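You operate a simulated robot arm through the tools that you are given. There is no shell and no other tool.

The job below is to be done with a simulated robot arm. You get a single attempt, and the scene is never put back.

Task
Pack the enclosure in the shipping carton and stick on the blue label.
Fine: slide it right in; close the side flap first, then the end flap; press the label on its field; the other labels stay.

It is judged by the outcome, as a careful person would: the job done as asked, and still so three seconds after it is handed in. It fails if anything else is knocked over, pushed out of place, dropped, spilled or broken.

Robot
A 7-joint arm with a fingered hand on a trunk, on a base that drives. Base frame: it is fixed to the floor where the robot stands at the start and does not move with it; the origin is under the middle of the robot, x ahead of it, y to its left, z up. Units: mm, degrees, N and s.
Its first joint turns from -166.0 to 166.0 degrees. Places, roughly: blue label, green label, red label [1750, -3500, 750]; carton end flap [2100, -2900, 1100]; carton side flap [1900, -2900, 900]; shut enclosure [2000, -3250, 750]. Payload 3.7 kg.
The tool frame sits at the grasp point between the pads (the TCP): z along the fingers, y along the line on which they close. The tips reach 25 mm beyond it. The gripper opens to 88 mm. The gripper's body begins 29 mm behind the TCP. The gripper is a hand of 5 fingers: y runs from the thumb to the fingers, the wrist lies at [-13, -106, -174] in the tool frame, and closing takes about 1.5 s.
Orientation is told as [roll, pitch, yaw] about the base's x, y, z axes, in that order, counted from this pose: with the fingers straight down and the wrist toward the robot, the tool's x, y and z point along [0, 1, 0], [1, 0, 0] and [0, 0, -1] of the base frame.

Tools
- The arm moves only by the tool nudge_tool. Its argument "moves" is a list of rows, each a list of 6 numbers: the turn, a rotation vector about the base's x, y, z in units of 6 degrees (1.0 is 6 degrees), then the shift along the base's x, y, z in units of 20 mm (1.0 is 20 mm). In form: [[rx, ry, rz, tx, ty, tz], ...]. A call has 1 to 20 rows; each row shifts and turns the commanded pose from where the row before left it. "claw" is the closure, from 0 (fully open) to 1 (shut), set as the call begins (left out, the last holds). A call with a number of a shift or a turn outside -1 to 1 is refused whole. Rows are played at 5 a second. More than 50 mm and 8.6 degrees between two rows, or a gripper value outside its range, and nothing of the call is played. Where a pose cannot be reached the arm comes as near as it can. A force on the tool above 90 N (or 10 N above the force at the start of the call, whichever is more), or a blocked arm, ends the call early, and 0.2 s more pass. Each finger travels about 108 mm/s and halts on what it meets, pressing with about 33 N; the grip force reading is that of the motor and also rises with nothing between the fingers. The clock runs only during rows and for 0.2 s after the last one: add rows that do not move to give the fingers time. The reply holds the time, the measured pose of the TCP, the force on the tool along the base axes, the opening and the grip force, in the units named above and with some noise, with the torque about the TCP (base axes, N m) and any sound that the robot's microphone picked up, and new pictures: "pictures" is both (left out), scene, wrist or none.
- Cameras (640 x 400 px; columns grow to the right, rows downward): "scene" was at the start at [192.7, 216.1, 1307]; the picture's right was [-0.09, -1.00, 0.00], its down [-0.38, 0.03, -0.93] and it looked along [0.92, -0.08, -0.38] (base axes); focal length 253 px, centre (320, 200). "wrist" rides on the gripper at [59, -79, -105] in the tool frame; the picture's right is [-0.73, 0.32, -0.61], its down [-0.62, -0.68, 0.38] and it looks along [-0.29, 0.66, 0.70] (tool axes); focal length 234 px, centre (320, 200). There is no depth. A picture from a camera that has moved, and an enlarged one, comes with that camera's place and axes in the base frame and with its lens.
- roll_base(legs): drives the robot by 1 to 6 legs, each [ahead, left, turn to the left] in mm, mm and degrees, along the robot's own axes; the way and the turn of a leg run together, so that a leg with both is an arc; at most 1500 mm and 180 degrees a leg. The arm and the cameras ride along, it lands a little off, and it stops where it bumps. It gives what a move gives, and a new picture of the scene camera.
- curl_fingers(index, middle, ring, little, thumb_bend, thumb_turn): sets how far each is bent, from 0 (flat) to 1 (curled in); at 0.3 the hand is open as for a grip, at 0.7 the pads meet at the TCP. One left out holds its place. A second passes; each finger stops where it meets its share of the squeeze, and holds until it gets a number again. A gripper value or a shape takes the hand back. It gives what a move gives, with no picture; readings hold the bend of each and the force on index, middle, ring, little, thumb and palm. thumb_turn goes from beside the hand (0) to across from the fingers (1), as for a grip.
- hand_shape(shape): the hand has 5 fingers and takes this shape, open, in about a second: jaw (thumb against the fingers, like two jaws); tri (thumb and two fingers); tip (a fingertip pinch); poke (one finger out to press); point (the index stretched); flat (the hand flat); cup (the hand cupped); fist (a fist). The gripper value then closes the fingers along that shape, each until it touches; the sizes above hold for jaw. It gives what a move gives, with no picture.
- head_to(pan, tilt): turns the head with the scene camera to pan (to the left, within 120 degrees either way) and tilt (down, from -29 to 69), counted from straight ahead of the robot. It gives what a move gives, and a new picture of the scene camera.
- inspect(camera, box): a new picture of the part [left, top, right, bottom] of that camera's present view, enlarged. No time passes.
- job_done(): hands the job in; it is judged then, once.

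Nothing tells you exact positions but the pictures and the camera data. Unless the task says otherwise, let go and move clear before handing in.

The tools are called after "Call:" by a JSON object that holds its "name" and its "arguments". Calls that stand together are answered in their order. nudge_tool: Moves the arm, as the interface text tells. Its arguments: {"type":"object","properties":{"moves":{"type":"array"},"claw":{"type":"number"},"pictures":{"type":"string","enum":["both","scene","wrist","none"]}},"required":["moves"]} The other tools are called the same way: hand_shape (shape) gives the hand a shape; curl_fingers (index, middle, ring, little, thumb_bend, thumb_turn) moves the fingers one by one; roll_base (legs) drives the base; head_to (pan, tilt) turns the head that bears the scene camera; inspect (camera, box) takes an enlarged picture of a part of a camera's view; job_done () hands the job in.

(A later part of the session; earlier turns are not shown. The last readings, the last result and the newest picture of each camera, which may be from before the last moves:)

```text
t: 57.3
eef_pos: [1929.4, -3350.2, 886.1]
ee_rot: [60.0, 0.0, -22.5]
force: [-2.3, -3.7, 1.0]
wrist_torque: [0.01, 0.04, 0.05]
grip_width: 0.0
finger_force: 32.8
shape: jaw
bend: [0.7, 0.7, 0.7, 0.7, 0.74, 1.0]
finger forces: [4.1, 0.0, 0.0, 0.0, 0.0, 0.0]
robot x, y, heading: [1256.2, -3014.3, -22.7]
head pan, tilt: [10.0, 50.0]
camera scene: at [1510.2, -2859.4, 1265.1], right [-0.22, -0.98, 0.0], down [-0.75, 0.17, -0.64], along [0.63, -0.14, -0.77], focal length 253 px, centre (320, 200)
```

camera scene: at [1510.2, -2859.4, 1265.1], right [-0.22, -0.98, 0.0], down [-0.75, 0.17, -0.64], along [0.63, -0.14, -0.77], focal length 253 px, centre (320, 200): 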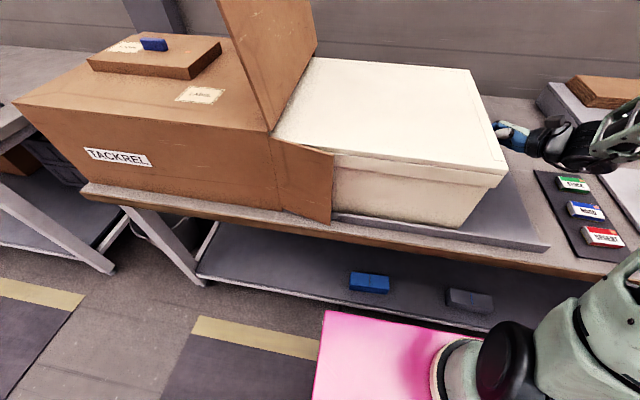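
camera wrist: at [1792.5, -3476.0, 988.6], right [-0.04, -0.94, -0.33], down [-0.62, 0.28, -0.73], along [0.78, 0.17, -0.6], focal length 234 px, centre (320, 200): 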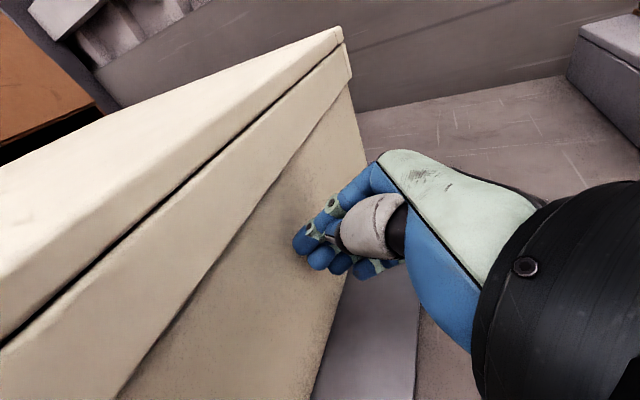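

About 60 mm is inside, force is low and nothing else moves. I push on with a longer run.

Call:
{"name": "nudge_tool", "arguments": {"moves": [[0, 0, 0, 0.287, 0.693, 0], [0, 0, 0, 0.287, 0.693, 0], [0, 0, 0, 0.287, 0.693, 0], [0, 0, 0, 0.287, 0.693, 0], [0, 0, 0, 0.287, 0.693, 0], [0, 0, 0, 0.287, 0.693, 0], [0, 0, 0, 0.287, 0.693, 0], [0, 0, 0, 0.287, 0.693, 0], [0, 0, 0, 0.287, 0.693, 0], [0, 0, 0, 0.287, 0.693, 0], [0, 0, 0, 0.287, 0.693, 0], [0, 0, 0, 0.287, 0.693, 0]]}}

```text
t: 59.9
eef_pos: [1997.1, -3181.1, 887.9]
ee_rot: [60.1, 0.2, -22.4]
force: [-2.7, -4.4, 1.6]
wrist_torque: [0.01, 0.01, 0.05]
grip_width: 0.1
finger_force: 33.2
shape: jaw
bend: [0.7, 0.7, 0.7, 0.7, 0.74, 1.0]
finger forces: [4.7, 0.0, 0.1, 0.0, 0.0, 0.1]
robot x, y, heading: [1250.5, -3009.9, -22.6]
head pan, tilt: [10.0, 50.0]
camera scene: at [1510.2, -2859.5, 1265.1], right [-0.22, -0.98, 0.0], down [-0.75, 0.17, -0.64], along [0.63, -0.14, -0.77], focal length 253 px, centre (320, 200)
camera wrist: at [1901.2, -3208.2, 989.1], right [-0.04, -0.94, -0.33], down [-0.62, 0.28, -0.73], along [0.78, 0.17, -0.6], focal length 234 px, centre (320, 200)
```

scene: 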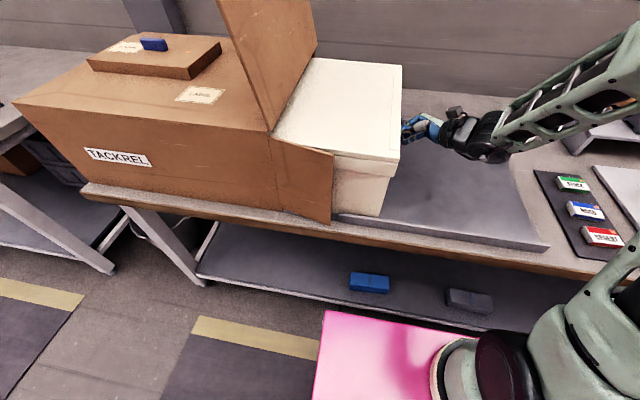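
wrist: 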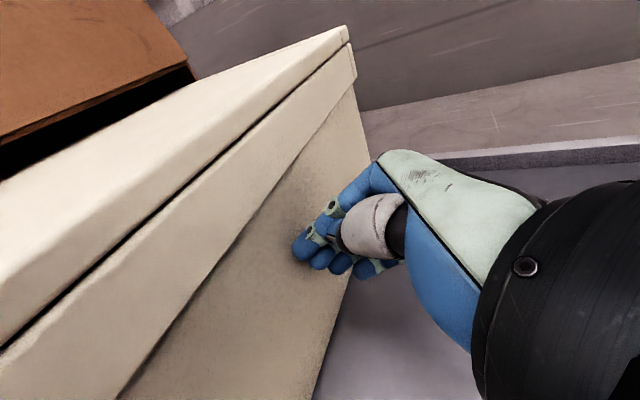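

The enclosure is more than half in, still only ~5 N. I push another 200 mm.

Call:
{"name": "nudge_tool", "arguments": {"moves": [[0, 0, 0, 0.287, 0.693, 0], [0, 0, 0, 0.287, 0.693, 0], [0, 0, 0, 0.287, 0.693, 0], [0, 0, 0, 0.287, 0.693, 0], [0, 0, 0, 0.287, 0.693, 0], [0, 0, 0, 0.287, 0.693, 0], [0, 0, 0, 0.287, 0.693, 0], [0, 0, 0, 0.287, 0.693, 0], [0, 0, 0, 0.287, 0.693, 0], [0, 0, 0, 0.287, 0.693, 0], [0, 0, 0, 0.287, 0.693, 0], [0, 0, 0, 0.287, 0.693, 0], [0, 0, 0, 0.287, 0.693, 0]]}}

Call:
{"name": "inspect", "arguments": {"camera": "scene", "box": [240, 60, 480, 260]}}

```text
t: 62.7
eef_pos: [2073.1, -2999.6, 887.0]
ee_rot: [60.0, -0.1, -22.4]
force: [-3.3, -4.3, -1.3]
wrist_torque: [-0.04, 0.04, 0.11]
grip_width: 0.0
finger_force: 33.1
shape: jaw
bend: [0.7, 0.7, 0.7, 0.7, 0.73, 1.0]
finger forces: [6.3, 0.0, 0.0, 0.1, 0.0, 0.0]
robot x, y, heading: [1254.6, -3010.8, -22.6]
head pan, tilt: [10.0, 50.0]
camera scene: at [1510.3, -2859.5, 1265.1], right [-0.22, -0.98, 0.0], down [-0.75, 0.17, -0.64], along [0.63, -0.14, -0.77], focal length 253 px, centre (320, 200)
camera wrist: at [1977.9, -3026.4, 989.1], right [-0.04, -0.94, -0.33], down [-0.62, 0.28, -0.73], along [0.78, 0.17, -0.6], focal length 234 px, centre (320, 200)
```

scene: 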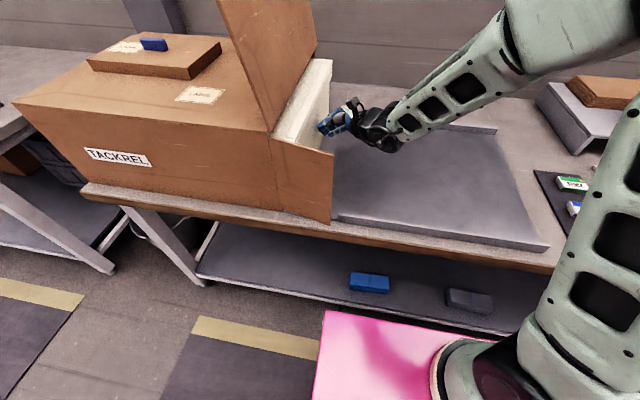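
wrist: 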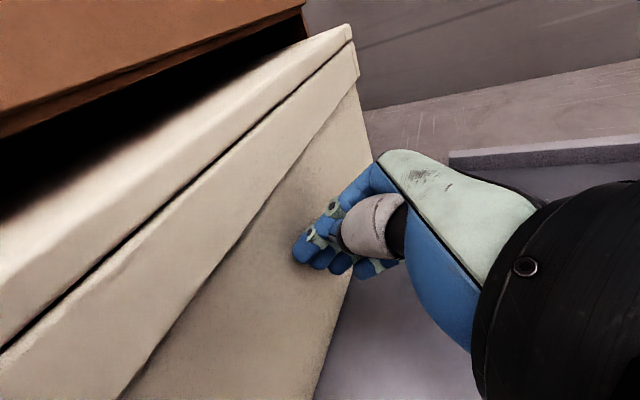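

```text
2.00 times, centred on (360, 160) of scene
camera zoom: at [1510.3, -2859.5, 1265.1], right [-0.22, -0.98, 0.0], down [-0.75, 0.17, -0.64], along [0.63, -0.14, -0.77], focal length 506 px, centre (240, 280)
```

zoom: 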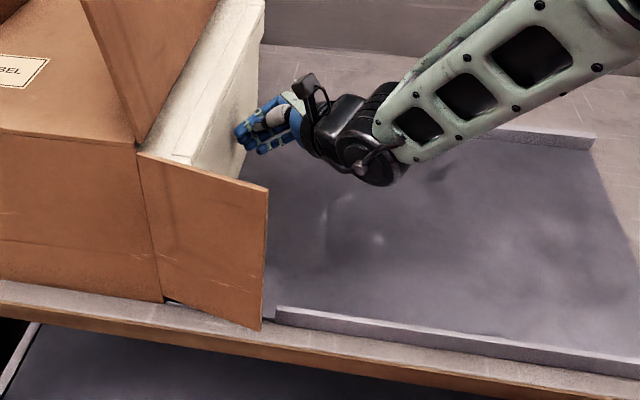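

About 45 mm still sticks out. I push the last 55 mm in 10 mm steps so that the end is just inside the opening plane.

Call:
{"name": "nudge_tool", "arguments": {"moves": [[0, 0, 0, 0.1914, 0.462, 0], [0, 0, 0, 0.1914, 0.462, 0], [0, 0, 0, 0.1914, 0.462, 0], [0, 0, 0, 0.1914, 0.462, 0], [0, 0, 0, 0.1914, 0.462, 0]]}}

Call:
{"name": "inspect", "arguments": {"camera": "scene", "box": [250, 60, 410, 200]}}

```text
t: 63.9
eef_pos: [2092.4, -2955.8, 885.5]
ee_rot: [60.0, 0.1, -22.5]
force: [-2.2, -7.5, -0.4]
wrist_torque: [-0.07, 0.05, 0.15]
grip_width: 0.0
finger_force: 32.8
shape: jaw
bend: [0.7, 0.7, 0.7, 0.7, 0.73, 1.0]
finger forces: [7.0, 0.0, 0.0, 0.0, 0.0, 0.0]
robot x, y, heading: [1254.7, -3010.8, -22.9]
head pan, tilt: [10.0, 50.0]
camera scene: at [1510.3, -2859.7, 1265.1], right [-0.22, -0.98, 0.0], down [-0.75, 0.17, -0.64], along [0.63, -0.14, -0.77], focal length 253 px, centre (320, 200)
camera wrist: at [1996.8, -2981.9, 987.8], right [-0.04, -0.94, -0.33], down [-0.62, 0.28, -0.73], along [0.78, 0.17, -0.6], focal length 234 px, centre (320, 200)
```

scene: 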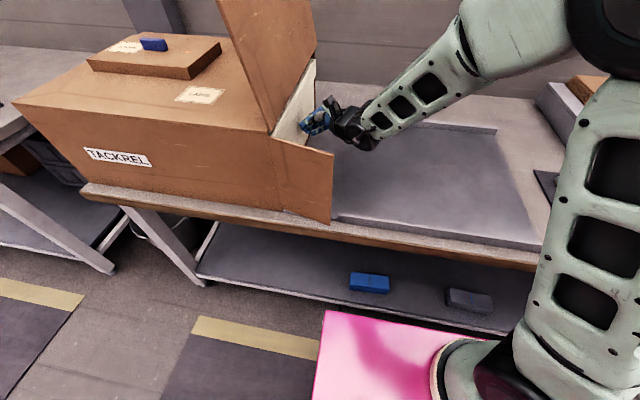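
wrist: 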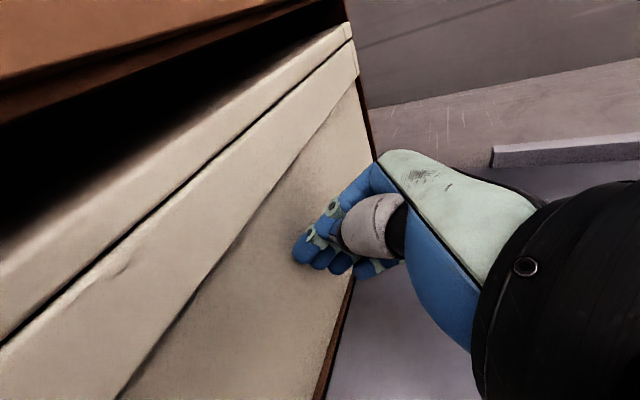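

```text
2.86 times, centred on (330, 130) of scene
camera zoom: at [1510.3, -2859.7, 1265.1], right [-0.22, -0.98, 0.0], down [-0.75, 0.17, -0.64], along [0.63, -0.14, -0.77], focal length 722 px, centre (291, 400)
```

zoom: 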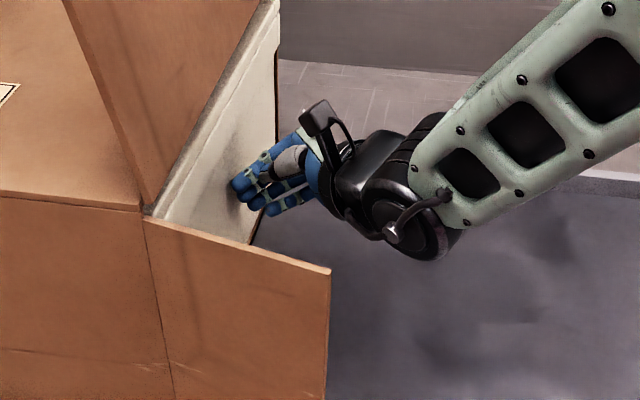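

The end is about flush now. I push 20 mm more so that it sits inside the opening plane.

Call:
{"name": "nudge_tool", "arguments": {"moves": [[0, 0, 0, 0.1914, 0.462, 0], [0, 0, 0, 0.1914, 0.462, 0], [0, 0, 0, 0, 0, 0]]}}

Call:
{"name": "inspect", "arguments": {"camera": "wrist", "box": [200, 0, 480, 200]}}

Call:
{"name": "inspect", "arguments": {"camera": "scene", "box": [250, 60, 410, 200]}}

```text
t: 64.7
eef_pos: [2101.8, -2936.4, 885.0]
ee_rot: [60.1, -0.1, -22.6]
force: [-3.6, -6.6, 1.5]
wrist_torque: [0.01, 0.04, 0.08]
grip_width: 0.0
finger_force: 32.8
shape: jaw
bend: [0.7, 0.7, 0.7, 0.7, 0.73, 1.0]
finger forces: [6.2, 0.1, 0.0, 0.1, 0.0, 0.1]
robot x, y, heading: [1254.9, -3010.6, -22.4]
head pan, tilt: [10.0, 50.0]
camera scene: at [1510.2, -2859.5, 1265.1], right [-0.22, -0.98, 0.0], down [-0.75, 0.17, -0.64], along [0.63, -0.14, -0.77], focal length 253 px, centre (320, 200)
camera wrist: at [2005.3, -2963.0, 987.4], right [-0.04, -0.94, -0.33], down [-0.62, 0.28, -0.73], along [0.78, 0.17, -0.6], focal length 234 px, centre (320, 200)
```

scene: 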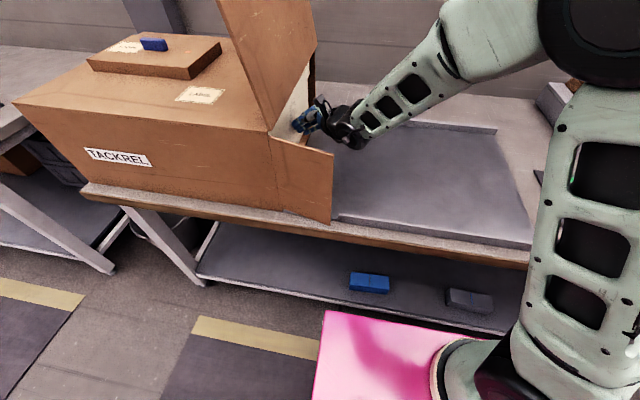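
wrist: 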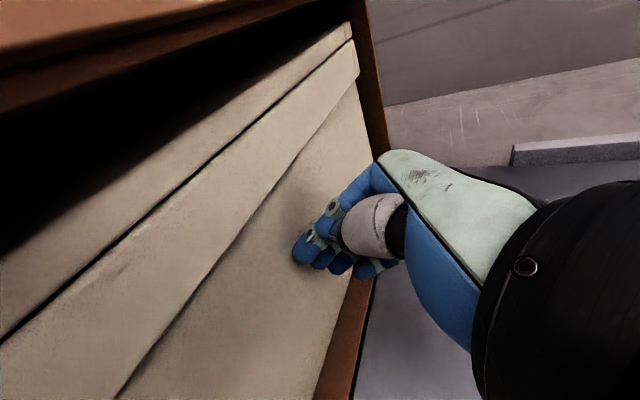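

```text
2.00 times, centred on (340, 100) of wrist
camera zoom: at [2005.3, -2963.0, 987.4], right [-0.04, -0.94, -0.33], down [-0.62, 0.28, -0.73], along [0.78, 0.17, -0.6], focal length 468 px, centre (280, 400)
```

zoom: 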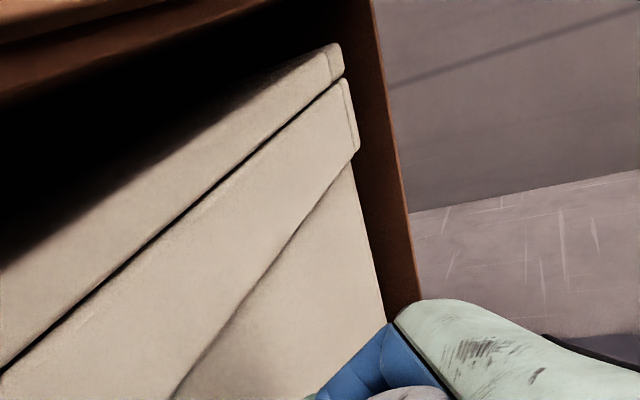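

```text
2.86 times, centred on (330, 130) of scene
camera zoom: at [1510.2, -2859.5, 1265.1], right [-0.22, -0.98, 0.0], down [-0.75, 0.17, -0.64], along [0.63, -0.14, -0.77], focal length 722 px, centre (291, 400)
```

zoom: 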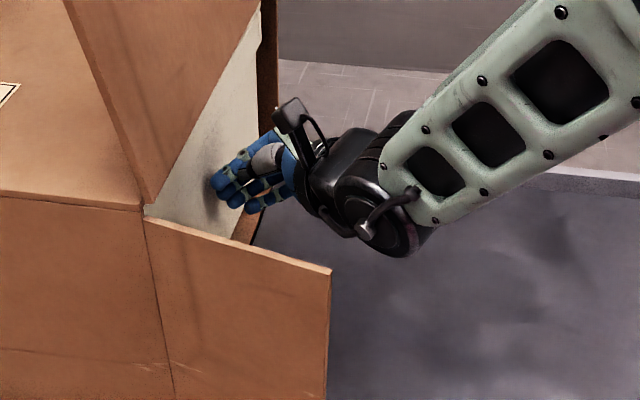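

The enclosure is now about 20 mm inside the opening plane and nothing else has moved. I back the hand off to the right, lift it above flap height, and bring it to the robot side of the side flap.

Call:
{"name": "nudge_tool", "arguments": {"moves": [[0, 0, 0, -0.3827, -0.9239, 0], [0, 0, 0, -0.3827, -0.9239, 0], [0, 0, 0, -0.3827, -0.9239, 0], [0, 0, 0, -0.3827, -0.9239, 0], [0, 0, 0, -0.3827, -0.9239, 0], [0, 0, 0, 0, 0, 1], [0, 0, 0, 0, 0, 1], [0, 0, 0, 0, 0, 1], [0, 0, 0, 0, 0, 1], [0, 0, 0, 0, 0, 1], [0, 0, 0, 0, 0, 1], [0, 0, 0, 0, 0, 1], [0, 0, 0, 0, 0, 1], [0, 0, 0, 0, 0, 1], [0, 0, 0, 0, 0, 1]]}}

Call:
{"name": "inspect", "arguments": {"camera": "scene", "box": [200, 40, 440, 260]}}

```text
t: 67.9
eef_pos: [2059.8, -3028.3, 1086.0]
ee_rot: [60.0, 0.0, -22.6]
force: [0.0, 0.7, -0.5]
wrist_torque: [-0.04, 0.04, -0.01]
grip_width: 0.0
finger_force: 33.6
shape: jaw
bend: [0.7, 0.7, 0.7, 0.7, 0.73, 1.0]
finger forces: [0.0, 0.0, 0.0, 0.0, 0.0, 0.0]
robot x, y, heading: [1255.3, -3008.8, -22.8]
head pan, tilt: [10.0, 50.0]
camera scene: at [1510.4, -2859.3, 1265.0], right [-0.22, -0.98, 0.0], down [-0.75, 0.17, -0.64], along [0.63, -0.14, -0.77], focal length 253 px, centre (320, 200)
camera wrist: at [1964.2, -3054.8, 1187.3], right [-0.04, -0.94, -0.33], down [-0.62, 0.28, -0.73], along [0.78, 0.17, -0.6], focal length 234 px, centre (320, 200)
```

scene: 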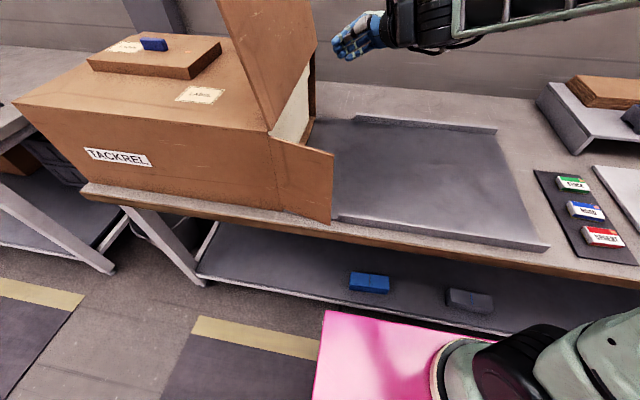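
wrist: 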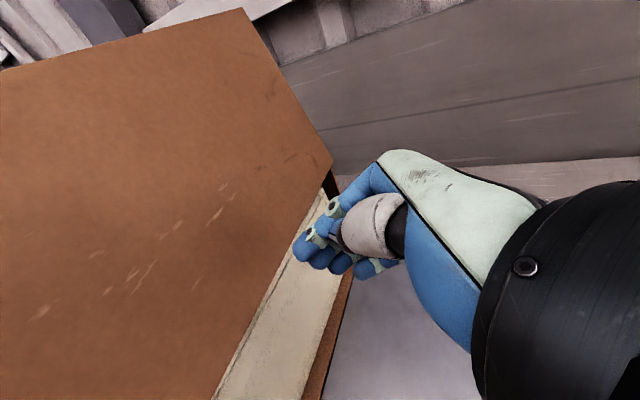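

```text
1.82 times, centred on (320, 150) of scene
camera zoom: at [1510.4, -2859.3, 1265.0], right [-0.22, -0.98, 0.0], down [-0.75, 0.17, -0.64], along [0.63, -0.14, -0.77], focal length 460 px, centre (320, 291)
```

zoom: 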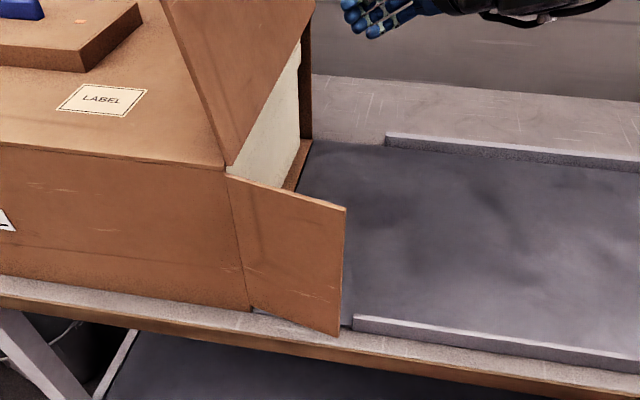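

The enclosure sits fully inside. To have room for the arm in front of the side flap, I back the base off 180 mm, then bring the hand (still above flap height) toward the robot side of the flap.

Call:
{"name": "roll_base", "arguments": {"legs": [[-180, 0, 0]]}}

Call:
{"name": "nudge_tool", "arguments": {"moves": [[0, 0, 0, -0.9239, 0.3827, 0], [0, 0, 0, -0.9239, 0.3827, 0], [0, 0, 0, -0.9239, 0.3827, 0], [0, 0, 0, -0.9239, 0.3827, 0], [0, 0, 0, -0.9239, 0.3827, 0], [0, 0, 0, -0.9239, 0.3827, 0], [0, 0, 0, -0.9239, 0.3827, 0]]}}

```text
t: 69.4
eef_pos: [1895.1, -2962.8, 1085.4]
ee_rot: [60.0, 0.1, -22.9]
force: [-0.6, 0.0, 0.5]
wrist_torque: [-0.01, 0.04, 0.02]
grip_width: 0.0
finger_force: 32.8
shape: jaw
bend: [0.7, 0.7, 0.7, 0.7, 0.73, 1.0]
finger forces: [0.1, 0.0, 0.0, 0.0, 0.0, 0.0]
robot x, y, heading: [1093.6, -2943.3, -22.8]
head pan, tilt: [10.0, 50.0]
camera scene: at [1346.8, -2791.5, 1265.0], right [-0.22, -0.97, 0.0], down [-0.75, 0.17, -0.64], along [0.63, -0.14, -0.77], focal length 253 px, centre (320, 200)
```

scene: 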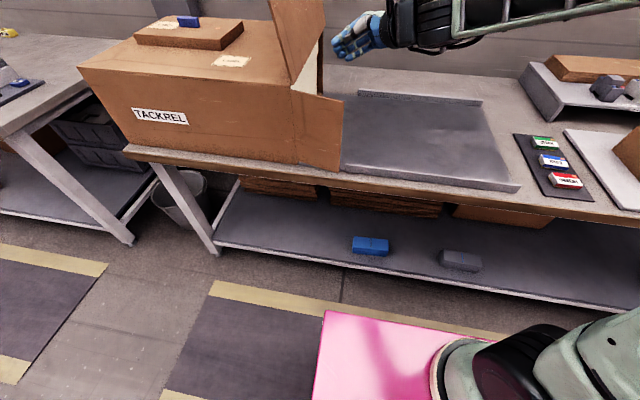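

```text
t: 71.0
eef_pos: [1764.4, -2908.0, 1083.6]
ee_rot: [60.0, 0.1, -22.9]
force: [0.5, -0.5, 0.6]
wrist_torque: [0.02, 0.01, -0.01]
grip_width: 0.1
finger_force: 32.9
shape: jaw
bend: [0.7, 0.7, 0.7, 0.7, 0.73, 1.0]
finger forces: [0.0, 0.1, 0.1, 0.0, 0.0, 0.0]
robot x, y, heading: [1091.6, -2943.7, -22.9]
head pan, tilt: [10.0, 50.0]
camera scene: at [1346.9, -2791.5, 1265.0], right [-0.22, -0.97, 0.0], down [-0.75, 0.17, -0.64], along [0.63, -0.14, -0.77], focal length 253 px, centre (320, 200)
camera wrist: at [1668.9, -2934.2, 1186.7], right [-0.05, -0.94, -0.33], down [-0.62, 0.28, -0.73], along [0.78, 0.17, -0.6], focal length 234 px, centre (320, 200)
```

scene: 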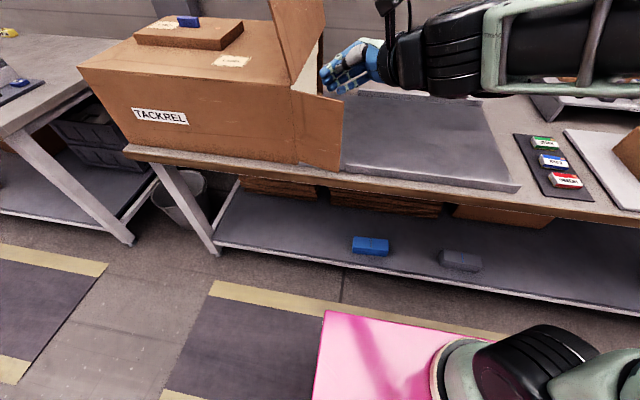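
wrist: 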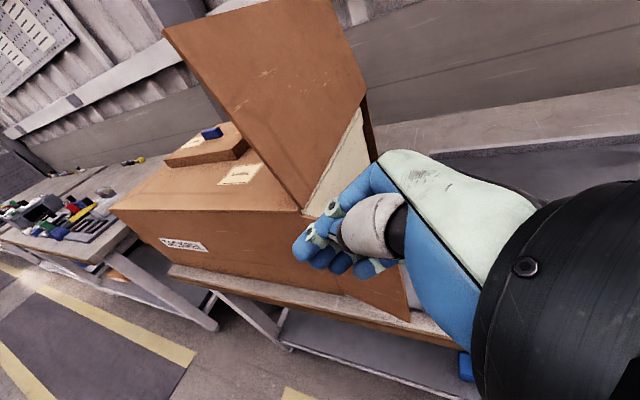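

The hand is now on the robot side of the flap, about 70 mm in front of its free edge. I lower it beside the flap.

Call:
{"name": "nudge_tool", "arguments": {"moves": [[0, 0, 0, 0, 0, -1], [0, 0, 0, 0, 0, -1], [0, 0, 0, 0, 0, -1], [0, 0, 0, 0, 0, -1], [0, 0, 0, 0, 0, -1], [0, 0, 0, 0, 0, -1], [0, 0, 0, 0, 0, -1], [0, 0, 0, 0, 0, -1], [0, 0, 0, 0, 0, -1], [0, 0, 0, 0, 0, -1]]}}

Call:
{"name": "inspect", "arguments": {"camera": "scene", "box": [220, 40, 460, 240]}}

```text
t: 73.2
eef_pos: [1766.7, -2910.6, 903.6]
ee_rot: [60.1, 0.1, -22.9]
force: [0.5, 0.6, 0.2]
wrist_torque: [0.04, 0.01, 0.02]
grip_width: 0.0
finger_force: 32.6
shape: jaw
bend: [0.7, 0.7, 0.7, 0.7, 0.73, 1.0]
finger forces: [0.0, 0.1, 0.1, 0.1, 0.0, 0.0]
out of reach, approached as far as the arm can: row 10
robot x, y, heading: [1091.9, -2940.9, -22.7]
head pan, tilt: [10.0, 50.0]
camera scene: at [1346.8, -2791.5, 1265.0], right [-0.22, -0.97, 0.0], down [-0.75, 0.17, -0.64], along [0.63, -0.14, -0.77], focal length 253 px, centre (320, 200)
camera wrist: at [1671.1, -2936.0, 1005.6], right [-0.05, -0.94, -0.33], down [-0.62, 0.28, -0.73], along [0.78, 0.17, -0.6], focal length 234 px, centre (320, 200)
```

scene: 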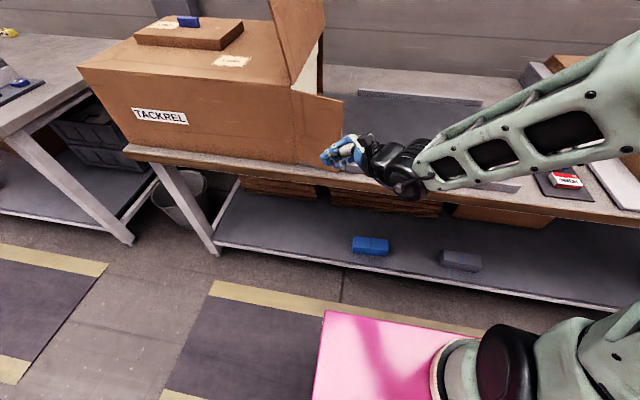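
wrist: 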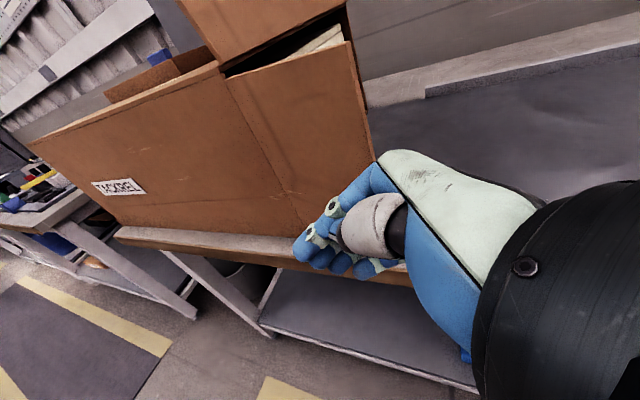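

```text
2.00 times, centred on (340, 140) of scene
camera zoom: at [1346.8, -2791.5, 1265.0], right [-0.22, -0.97, 0.0], down [-0.75, 0.17, -0.64], along [0.63, -0.14, -0.77], focal length 506 px, centre (280, 320)
```

zoom: 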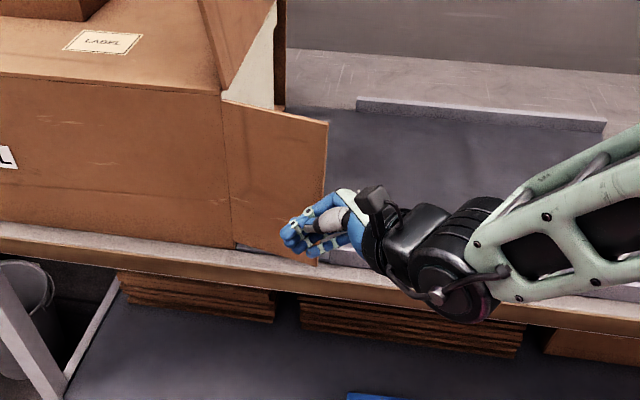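

The fingers are in front of the flap, at mid height. I push away from me in 10 mm steps to swing it past the straight-out position.

Call:
{"name": "nudge_tool", "arguments": {"moves": [[0, 0, 0, 0.462, -0.1914, 0], [0, 0, 0, 0.462, -0.1914, 0], [0, 0, 0, 0.462, -0.1914, 0], [0, 0, 0, 0.462, -0.1914, 0], [0, 0, 0, 0.462, -0.1914, 0]]}}

```text
t: 74.4
eef_pos: [1814.3, -2926.6, 903.5]
ee_rot: [60.0, 0.2, -22.8]
force: [0.0, 0.3, 0.0]
wrist_torque: [0.02, -0.05, -0.02]
grip_width: 0.2
finger_force: 32.7
shape: jaw
bend: [0.7, 0.7, 0.7, 0.7, 0.73, 1.0]
finger forces: [0.0, 0.1, 0.1, 0.0, 0.0, 0.1]
robot x, y, heading: [1091.3, -2943.5, -23.3]
head pan, tilt: [10.0, 50.0]
camera scene: at [1346.8, -2791.5, 1265.1], right [-0.22, -0.97, 0.0], down [-0.75, 0.17, -0.64], along [0.63, -0.14, -0.77], focal length 253 px, centre (320, 200)
camera wrist: at [1718.4, -2953.3, 1004.8], right [-0.05, -0.94, -0.33], down [-0.62, 0.28, -0.73], along [0.78, 0.17, -0.6], focal length 234 px, centre (320, 200)
```

scene: 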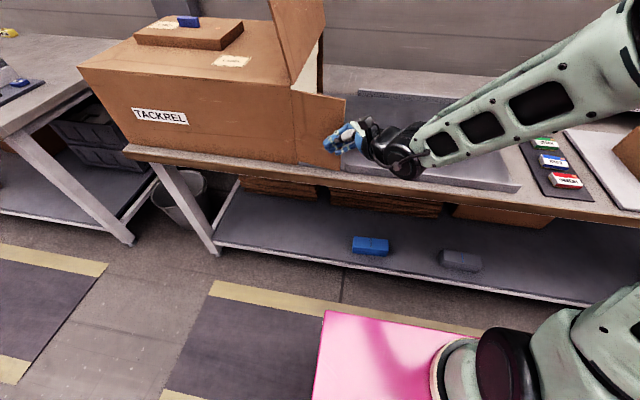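
wrist: 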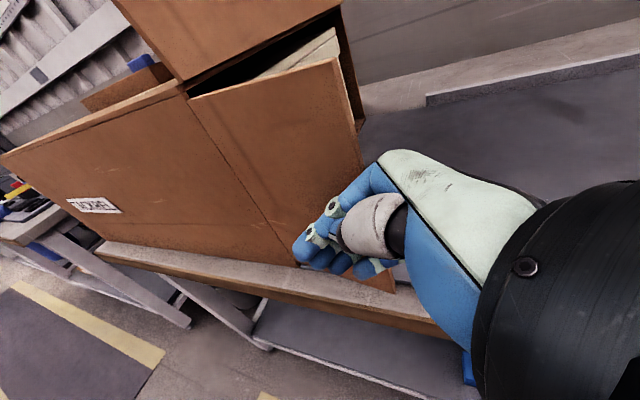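

The flap edge has just begun to move, without noticeable force. I continue the push.

Call:
{"name": "nudge_tool", "arguments": {"moves": [[0, 0, 0, 0.462, -0.1914, 0], [0, 0, 0, 0.462, -0.1914, 0], [0, 0, 0, 0.462, -0.1914, 0], [0, 0, 0, 0.462, -0.1914, 0], [0, 0, 0, 0.462, -0.1914, 0]]}}

```text
t: 75.6
eef_pos: [1858.9, -2946.2, 904.4]
ee_rot: [60.0, 0.2, -22.8]
force: [0.4, 0.3, -0.4]
wrist_torque: [0.02, 0.0, 0.0]
grip_width: 0.0
finger_force: 32.9
shape: jaw
bend: [0.7, 0.7, 0.7, 0.7, 0.73, 1.0]
finger forces: [0.0, 0.0, 0.0, 0.1, 0.0, 0.1]
robot x, y, heading: [1091.6, -2937.6, -23.2]
head pan, tilt: [10.0, 50.0]
camera scene: at [1346.8, -2791.5, 1265.0], right [-0.22, -0.97, 0.0], down [-0.75, 0.17, -0.64], along [0.63, -0.14, -0.77], focal length 253 px, centre (320, 200)
camera wrist: at [1762.7, -2972.7, 1005.9], right [-0.05, -0.94, -0.33], down [-0.62, 0.28, -0.73], along [0.78, 0.17, -0.6], focal length 234 px, centre (320, 200)
```

scene: 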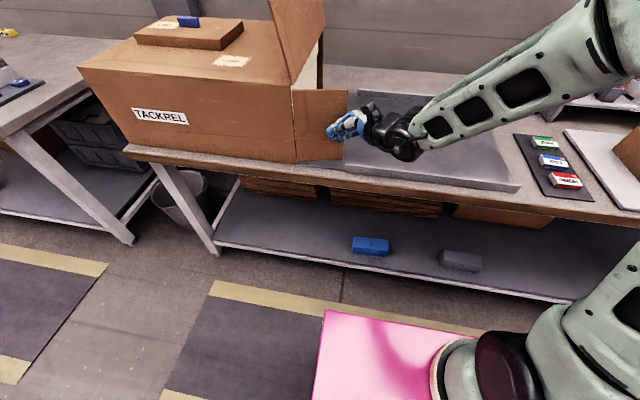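
wrist: 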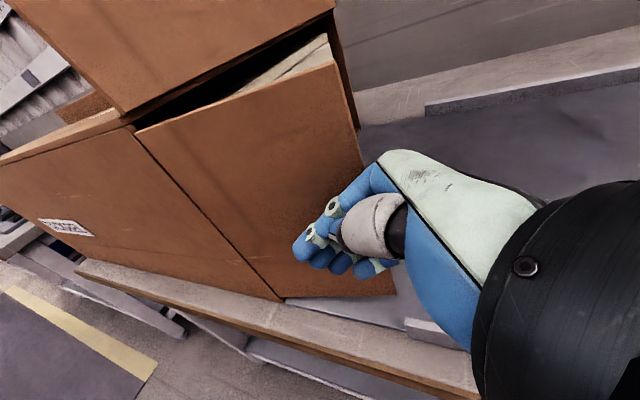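

The flap swings freely. I push 50 mm further, then start moving diagonally left to follow its arc.

Call:
{"name": "nudge_tool", "arguments": {"moves": [[0, 0, 0, 0.462, -0.1914, 0], [0, 0, 0, 0.462, -0.1914, 0], [0, 0, 0, 0.462, -0.1914, 0], [0, 0, 0, 0.462, -0.1914, 0], [0, 0, 0, 0.462, -0.1914, 0]]}}

```text
t: 76.8
eef_pos: [1906.5, -2964.8, 903.6]
ee_rot: [60.0, 0.0, -22.8]
force: [-0.3, -0.2, 0.6]
wrist_torque: [-0.05, 0.04, -0.01]
grip_width: 0.0
finger_force: 33.0
shape: jaw
bend: [0.7, 0.7, 0.7, 0.7, 0.73, 1.0]
finger forces: [0.0, 0.1, 0.0, 0.0, 0.0, 0.0]
robot x, y, heading: [1091.9, -2937.5, -22.9]
head pan, tilt: [10.0, 50.0]
camera scene: at [1346.8, -2791.5, 1265.0], right [-0.22, -0.97, 0.0], down [-0.75, 0.17, -0.64], along [0.63, -0.14, -0.77], focal length 253 px, centre (320, 200)
camera wrist: at [1810.8, -2990.8, 1005.6], right [-0.05, -0.94, -0.33], down [-0.62, 0.28, -0.73], along [0.78, 0.17, -0.6], focal length 234 px, centre (320, 200)
```

scene: 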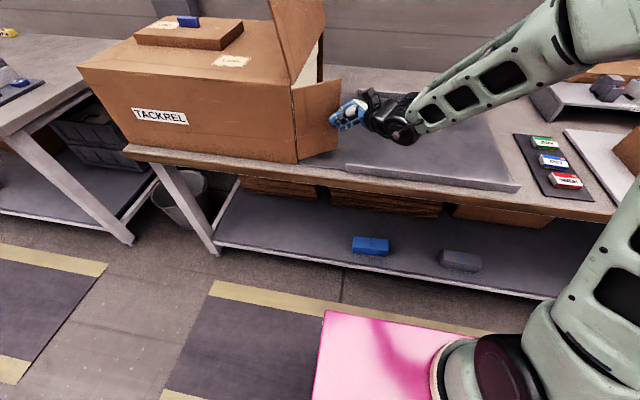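
wrist: 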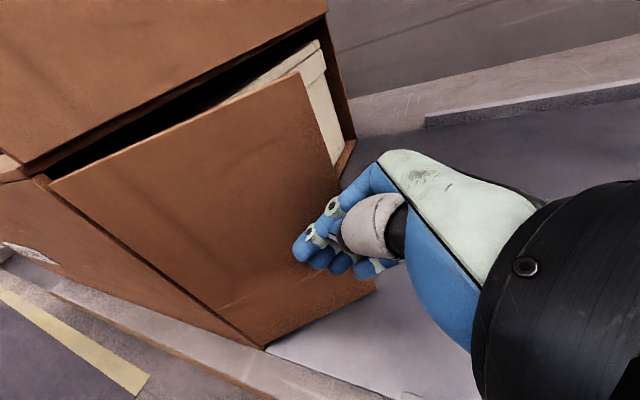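

The flap is roughly 40° closed with fingertips near its free edge. I follow the arc: mostly left, a bit forward.

Call:
{"name": "nudge_tool", "arguments": {"moves": [[0, 0, 0, 0.395, 0.432, 0], [0, 0, 0, 0.395, 0.432, 0], [0, 0, 0, 0.395, 0.432, 0], [0, 0, 0, 0.395, 0.432, 0]]}}

```text
t: 77.8
eef_pos: [1937.6, -2931.1, 903.7]
ee_rot: [59.9, 0.0, -22.9]
force: [0.3, -0.4, 0.0]
wrist_torque: [-0.01, 0.0, -0.02]
grip_width: 0.1
finger_force: 33.0
shape: jaw
bend: [0.7, 0.7, 0.7, 0.7, 0.73, 1.0]
finger forces: [0.0, 0.1, 0.0, 0.0, 0.1, 0.0]
robot x, y, heading: [1092.7, -2940.3, -23.1]
head pan, tilt: [10.0, 50.0]
camera scene: at [1346.8, -2791.6, 1265.0], right [-0.22, -0.97, 0.0], down [-0.75, 0.17, -0.64], along [0.63, -0.14, -0.77], focal length 253 px, centre (320, 200)
camera wrist: at [1842.3, -2958.0, 1005.6], right [-0.05, -0.94, -0.33], down [-0.62, 0.28, -0.73], along [0.78, 0.17, -0.6], focal length 234 px, centre (320, 200)
```

scene: 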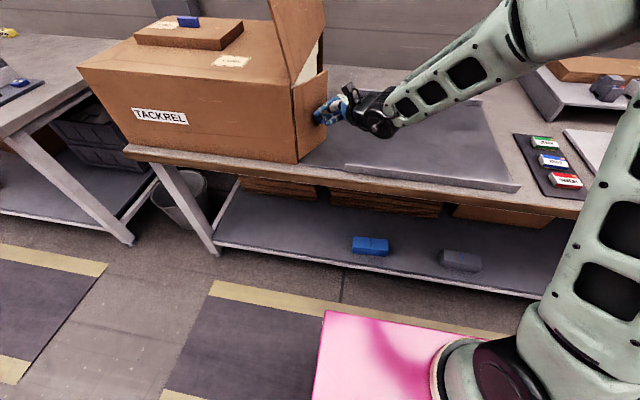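
wrist: 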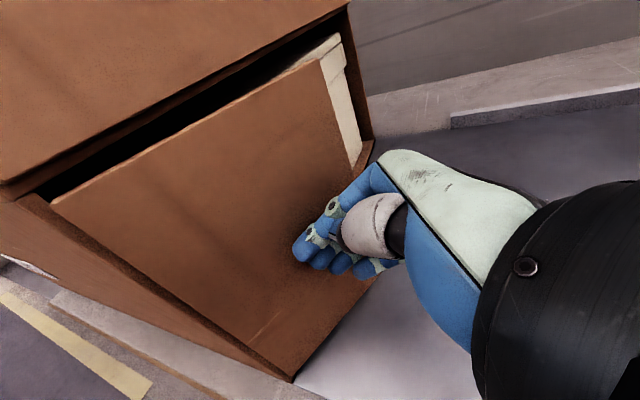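

The flap follows nicely, about 65° closed. I continue along the arc to close it.

Call:
{"name": "nudge_tool", "arguments": {"moves": [[0, 0, 0, 0.4955, 0.282, 0], [0, 0, 0, 0.4955, 0.282, 0], [0, 0, 0, 0.425, 0.41, 0], [0, 0, 0, 0.3, 0.45, 0]]}}

```text
t: 78.8
eef_pos: [1973.6, -2907.4, 904.2]
ee_rot: [60.1, 0.1, -23.2]
force: [-3.4, -22.4, 1.9]
wrist_torque: [-0.04, 0.0, 0.15]
grip_width: 0.0
finger_force: 33.3
shape: jaw
bend: [0.7, 0.7, 0.7, 0.7, 0.73, 1.0]
finger forces: [21.0, 0.0, 0.0, 0.0, 0.1, 0.0]
robot x, y, heading: [1092.8, -2942.7, -23.1]
head pan, tilt: [10.0, 50.0]
camera scene: at [1346.7, -2792.7, 1265.2], right [-0.22, -0.97, 0.0], down [-0.75, 0.17, -0.64], along [0.63, -0.14, -0.77], focal length 253 px, centre (320, 200)
camera wrist: at [1877.6, -2932.5, 1006.7], right [-0.05, -0.94, -0.32], down [-0.62, 0.29, -0.73], along [0.78, 0.16, -0.6], focal length 234 px, centre (320, 200)
```

scene: 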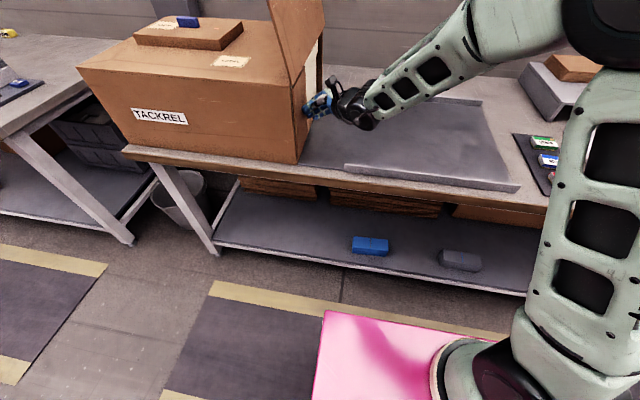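
wrist: 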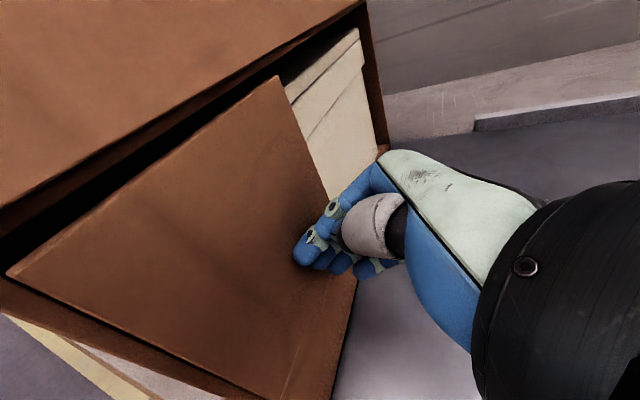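

The force rose to about 22 N, so the flap has met its stop. I check how far it is closed.

Call:
{"name": "inspect", "arguments": {"camera": "scene", "box": [230, 50, 390, 180]}}

Call:
{"name": "inspect", "arguments": {"camera": "wrist", "box": [0, 0, 420, 400]}}

```text
3.08 times, centred on (310, 115) of scene
camera zoom: at [1346.7, -2792.7, 1265.2], right [-0.22, -0.97, 0.0], down [-0.75, 0.17, -0.64], along [0.63, -0.14, -0.77], focal length 778 px, centre (351, 462)
```

zoom: 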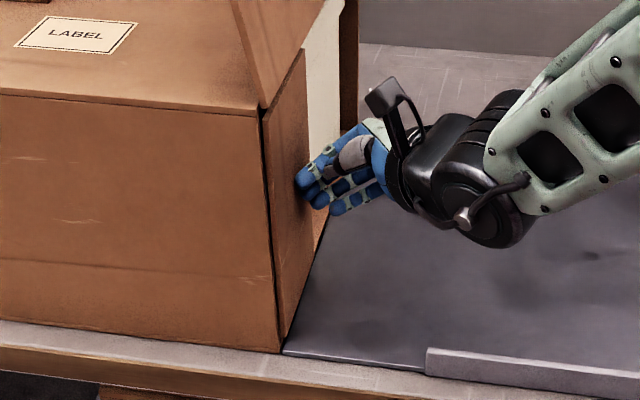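

```text
1.00 times, centred on (210, 200) of wrist (not enlarged: the box is as wide or as high as the picture)
camera zoom: at [1877.6, -2932.5, 1006.7], right [-0.05, -0.94, -0.32], down [-0.62, 0.29, -0.73], along [0.78, 0.16, -0.6], focal length 234 px, centre (430, 200)
```

zoom: 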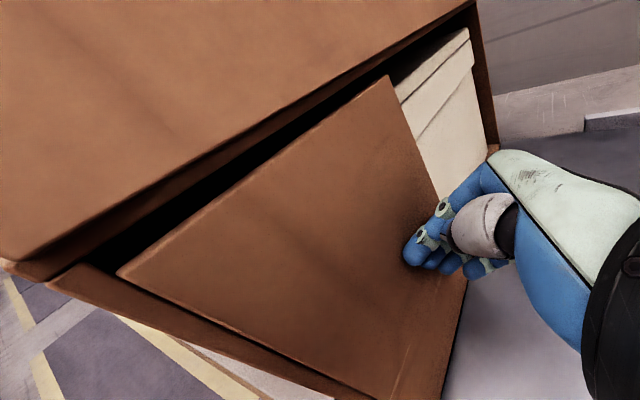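

The flap looks flush across the opening. I back the hand off to the right to see whether it stays.

Call:
{"name": "nudge_tool", "arguments": {"moves": [[0, 0, 0, -0.1914, -0.462, 0], [0, 0, 0, -0.3827, -0.9239, 0], [0, 0, 0, -0.3827, -0.9239, 0], [0, 0, 0, -0.3827, -0.9239, 0], [0, 0, 0, -0.3827, -0.9239, 0], [0, 0, 0, 0, 0, 0]]}}

Call:
{"name": "inspect", "arguments": {"camera": "scene", "box": [230, 50, 390, 180]}}

```text
t: 80.2
eef_pos: [1937.6, -2985.6, 902.7]
ee_rot: [60.0, 0.0, -22.8]
force: [-0.3, 0.2, 0.1]
wrist_torque: [-0.02, -0.01, 0.02]
grip_width: 0.0
finger_force: 33.3
shape: jaw
bend: [0.7, 0.7, 0.7, 0.7, 0.73, 1.0]
finger forces: [0.1, 0.0, 0.0, 0.0, 0.1, 0.0]
robot x, y, heading: [1090.3, -2942.4, -23.0]
head pan, tilt: [10.0, 50.0]
camera scene: at [1346.8, -2791.5, 1265.0], right [-0.22, -0.97, 0.0], down [-0.75, 0.17, -0.64], along [0.63, -0.14, -0.77], focal length 253 px, centre (320, 200)
camera wrist: at [1840.5, -3011.3, 1005.6], right [-0.05, -0.94, -0.33], down [-0.62, 0.28, -0.73], along [0.78, 0.17, -0.6], focal length 234 px, centre (320, 200)
```

scene: 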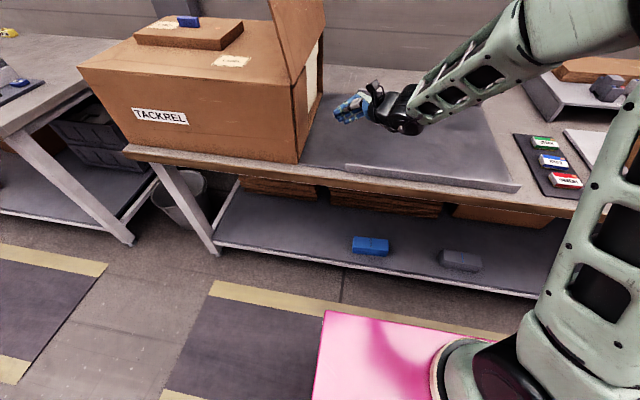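
wrist: 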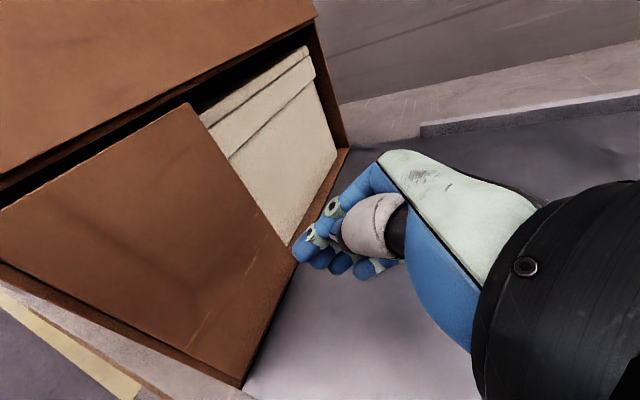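

```text
3.08 times, centred on (310, 115) of scene
camera zoom: at [1346.8, -2791.5, 1265.0], right [-0.22, -0.97, 0.0], down [-0.75, 0.17, -0.64], along [0.63, -0.14, -0.77], focal length 778 px, centre (351, 462)
```

zoom: 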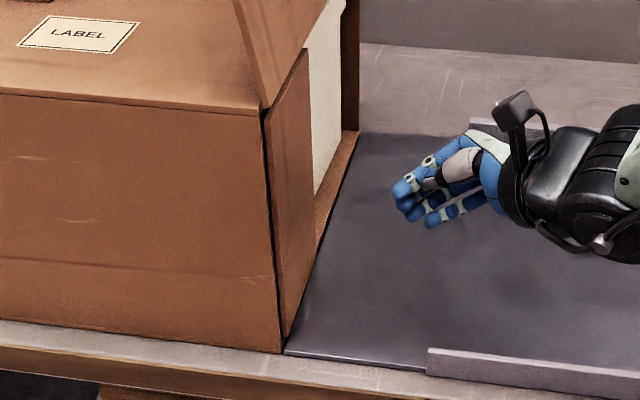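

The side flap stays closed on its own. Next is the end flap, hinged at the carton's top edge and leaning slightly left; I must push it over from the left side. I raise the hand well above it and turn the fingers straight down.

Call:
{"name": "nudge_tool", "arguments": {"moves": [[0, 0, 0, 0, 0, 1], [0, 0, 0, 0, 0, 1], [0, 0, 0, 0, 0, 1], [0, 0, 0, 0, 0, 1], [0, 0, 0, 0, 0, 1], [0, 0, 0, 0, 0, 1], [0, 0, 0, 0, 0, 1], [0, 0, 0, 0, 0, 1], [0, 0, 0, 0, 0, 1], [0, 0, 0, 0, 0, 1], [-0.9239, 0.3827, 0, 0, 0, 1], [-0.9239, 0.3827, 0, 0, 0, 1], [-0.9239, 0.3827, 0, 0, 0, 1], [-0.9239, 0.3827, 0, 0, 0, 1], [-0.9239, 0.3827, 0, 0, 0, 1], [-0.9239, 0.3827, 0, 0, 0, 1], [-0.9239, 0.3827, 0, 0, 0, 1], [-0.9239, 0.3827, 0, 0, 0, 1], [-0.9239, 0.3827, 0, 0, 0, 1], [-0.9239, 0.3827, 0, 0, 0, 1]]}}

```text
t: 84.4
eef_pos: [1937.0, -2986.6, 1306.0]
ee_rot: [0.0, -0.4, -22.8]
force: [-0.8, -0.8, -0.2]
wrist_torque: [0.02, -0.03, 0.02]
grip_width: 0.0
finger_force: 33.3
shape: jaw
bend: [0.7, 0.7, 0.7, 0.7, 0.73, 1.0]
finger forces: [0.0, 0.1, 0.0, 0.0, 0.0, 0.1]
robot x, y, heading: [1089.2, -2941.9, -22.6]
head pan, tilt: [10.0, 50.0]
camera scene: at [1346.6, -2791.7, 1265.1], right [-0.22, -0.97, 0.0], down [-0.75, 0.17, -0.64], along [0.63, -0.14, -0.77], focal length 253 px, centre (320, 200)
camera wrist: at [1887.4, -2900.9, 1408.6], right [0.01, -0.79, 0.61], down [-0.87, -0.31, -0.39], along [0.5, -0.52, -0.69], focal length 234 px, centre (320, 200)
```

scene: 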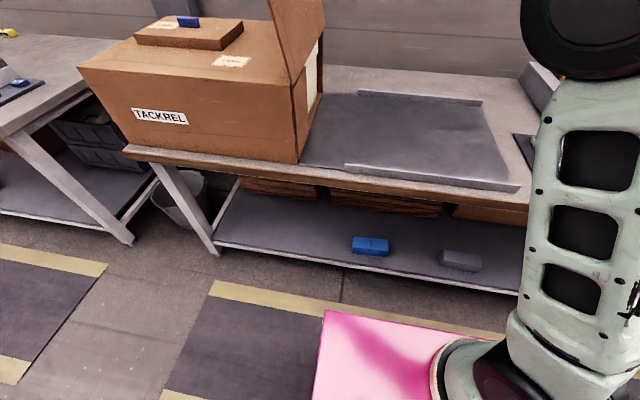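
wrist: 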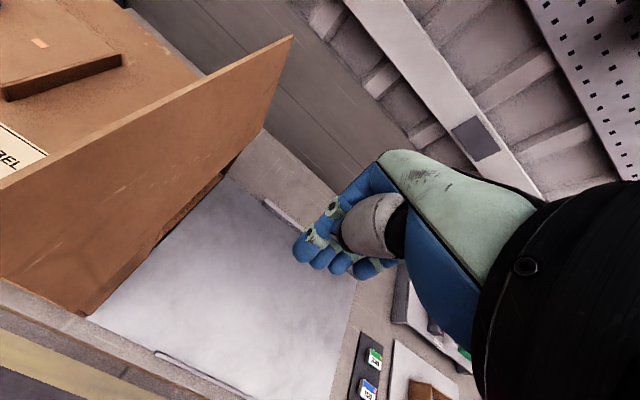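

The hand is vertical and high above the flap top. I drive the base left and a little forward so the hand passes over the flap to its left side.

Call:
{"name": "roll_base", "arguments": {"legs": [[0, 260, 0], [90, 0, 0]]}}

Call:
{"name": "head_to", "arguments": {"pan": -8, "tilt": 30}}

```text
t: 87.0
eef_pos: [2120.6, -2789.6, 1305.9]
ee_rot: [-0.1, -0.2, -23.1]
force: [-0.4, -0.7, 0.0]
wrist_torque: [0.0, 0.04, 0.02]
grip_width: 0.2
finger_force: 32.9
shape: jaw
bend: [0.7, 0.7, 0.7, 0.7, 0.73, 1.0]
finger forces: [0.1, 0.1, 0.1, 0.0, 0.0, 0.1]
robot x, y, heading: [1274.1, -2741.0, -23.4]
head pan, tilt: [10.0, 50.0]
camera scene: at [1530.8, -2592.0, 1265.0], right [-0.23, -0.97, 0.0], down [-0.75, 0.18, -0.64], along [0.63, -0.15, -0.77], focal length 253 px, centre (320, 200)
```

scene: 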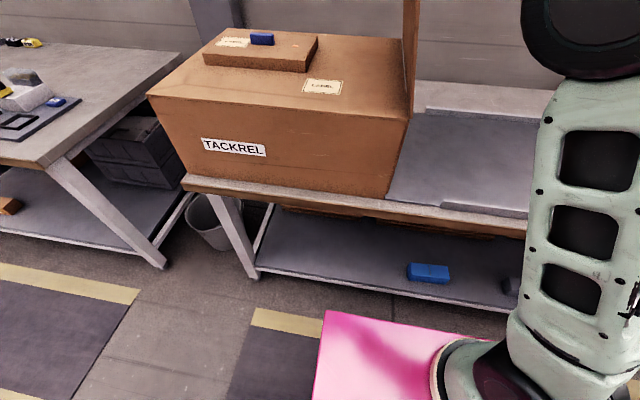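

```text
t: 87.8
eef_pos: [2119.9, -2788.7, 1303.7]
ee_rot: [0.0, -0.2, -23.1]
force: [-0.3, -0.5, -0.2]
wrist_torque: [0.0, -0.01, 0.0]
grip_width: 0.1
finger_force: 32.7
shape: jaw
bend: [0.7, 0.7, 0.7, 0.7, 0.73, 1.0]
finger forces: [0.1, 0.0, 0.1, 0.0, 0.1, 0.0]
robot x, y, heading: [1272.4, -2739.1, -23.1]
head pan, tilt: [-8.0, 30.0]
camera scene: at [1533.2, -2621.2, 1294.5], right [-0.52, -0.86, 0.0], down [-0.43, 0.26, -0.87], along [0.74, -0.45, -0.5], focal length 253 px, centre (320, 200)
```

scene: 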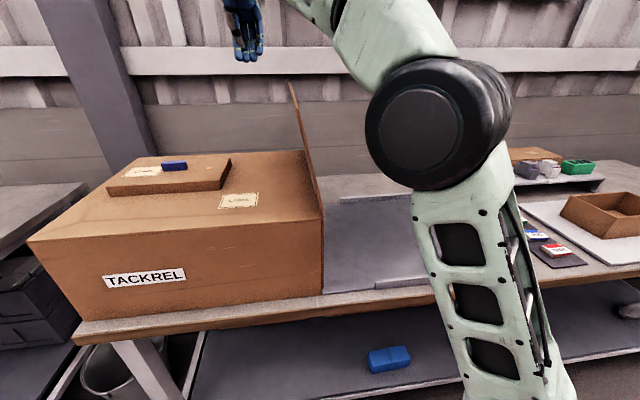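

The hand is now left of the standing flap (about 50 mm clear of it) and above the carton top. I lower it to 140 mm above the hinge and begin pushing right.

Call:
{"name": "nudge_tool", "arguments": {"moves": [[0, 0, 0, 0, 0, -1], [0, 0, 0, 0, 0, -1], [0, 0, 0, 0, 0, -1], [0, 0, 0, 0, 0, -1], [0, 0, 0, 0, 0, -1], [0, 0, 0, 0, 0, -1], [0, 0, 0, 0, 0, -1], [0, 0, 0, 0, 0, -0.5]]}}

```text
t: 89.6
eef_pos: [2122.3, -2789.5, 1155.5]
ee_rot: [0.0, -0.3, -23.2]
force: [-0.4, 0.8, 0.5]
wrist_torque: [-0.02, -0.02, -0.05]
grip_width: 0.0
finger_force: 32.7
shape: jaw
bend: [0.7, 0.7, 0.7, 0.7, 0.73, 1.0]
finger forces: [0.1, 0.1, 0.1, 0.0, 0.0, 0.1]
robot x, y, heading: [1276.1, -2736.9, -23.0]
head pan, tilt: [-8.0, 30.0]
camera scene: at [1533.2, -2621.2, 1294.6], right [-0.52, -0.86, 0.0], down [-0.43, 0.26, -0.87], along [0.74, -0.45, -0.5], focal length 253 px, centre (320, 200)
camera wrist: at [2072.4, -2704.6, 1259.0], right [0.01, -0.79, 0.61], down [-0.87, -0.31, -0.39], along [0.49, -0.53, -0.69], focal length 234 px, centre (320, 200)
```

scene: 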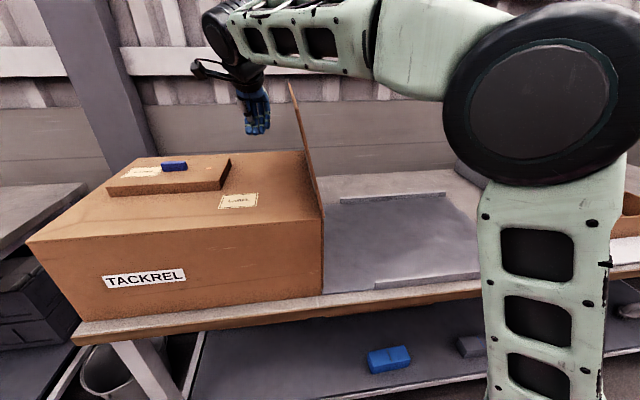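
wrist: 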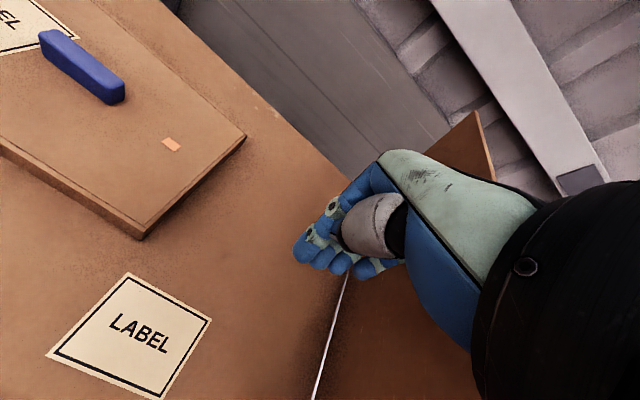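

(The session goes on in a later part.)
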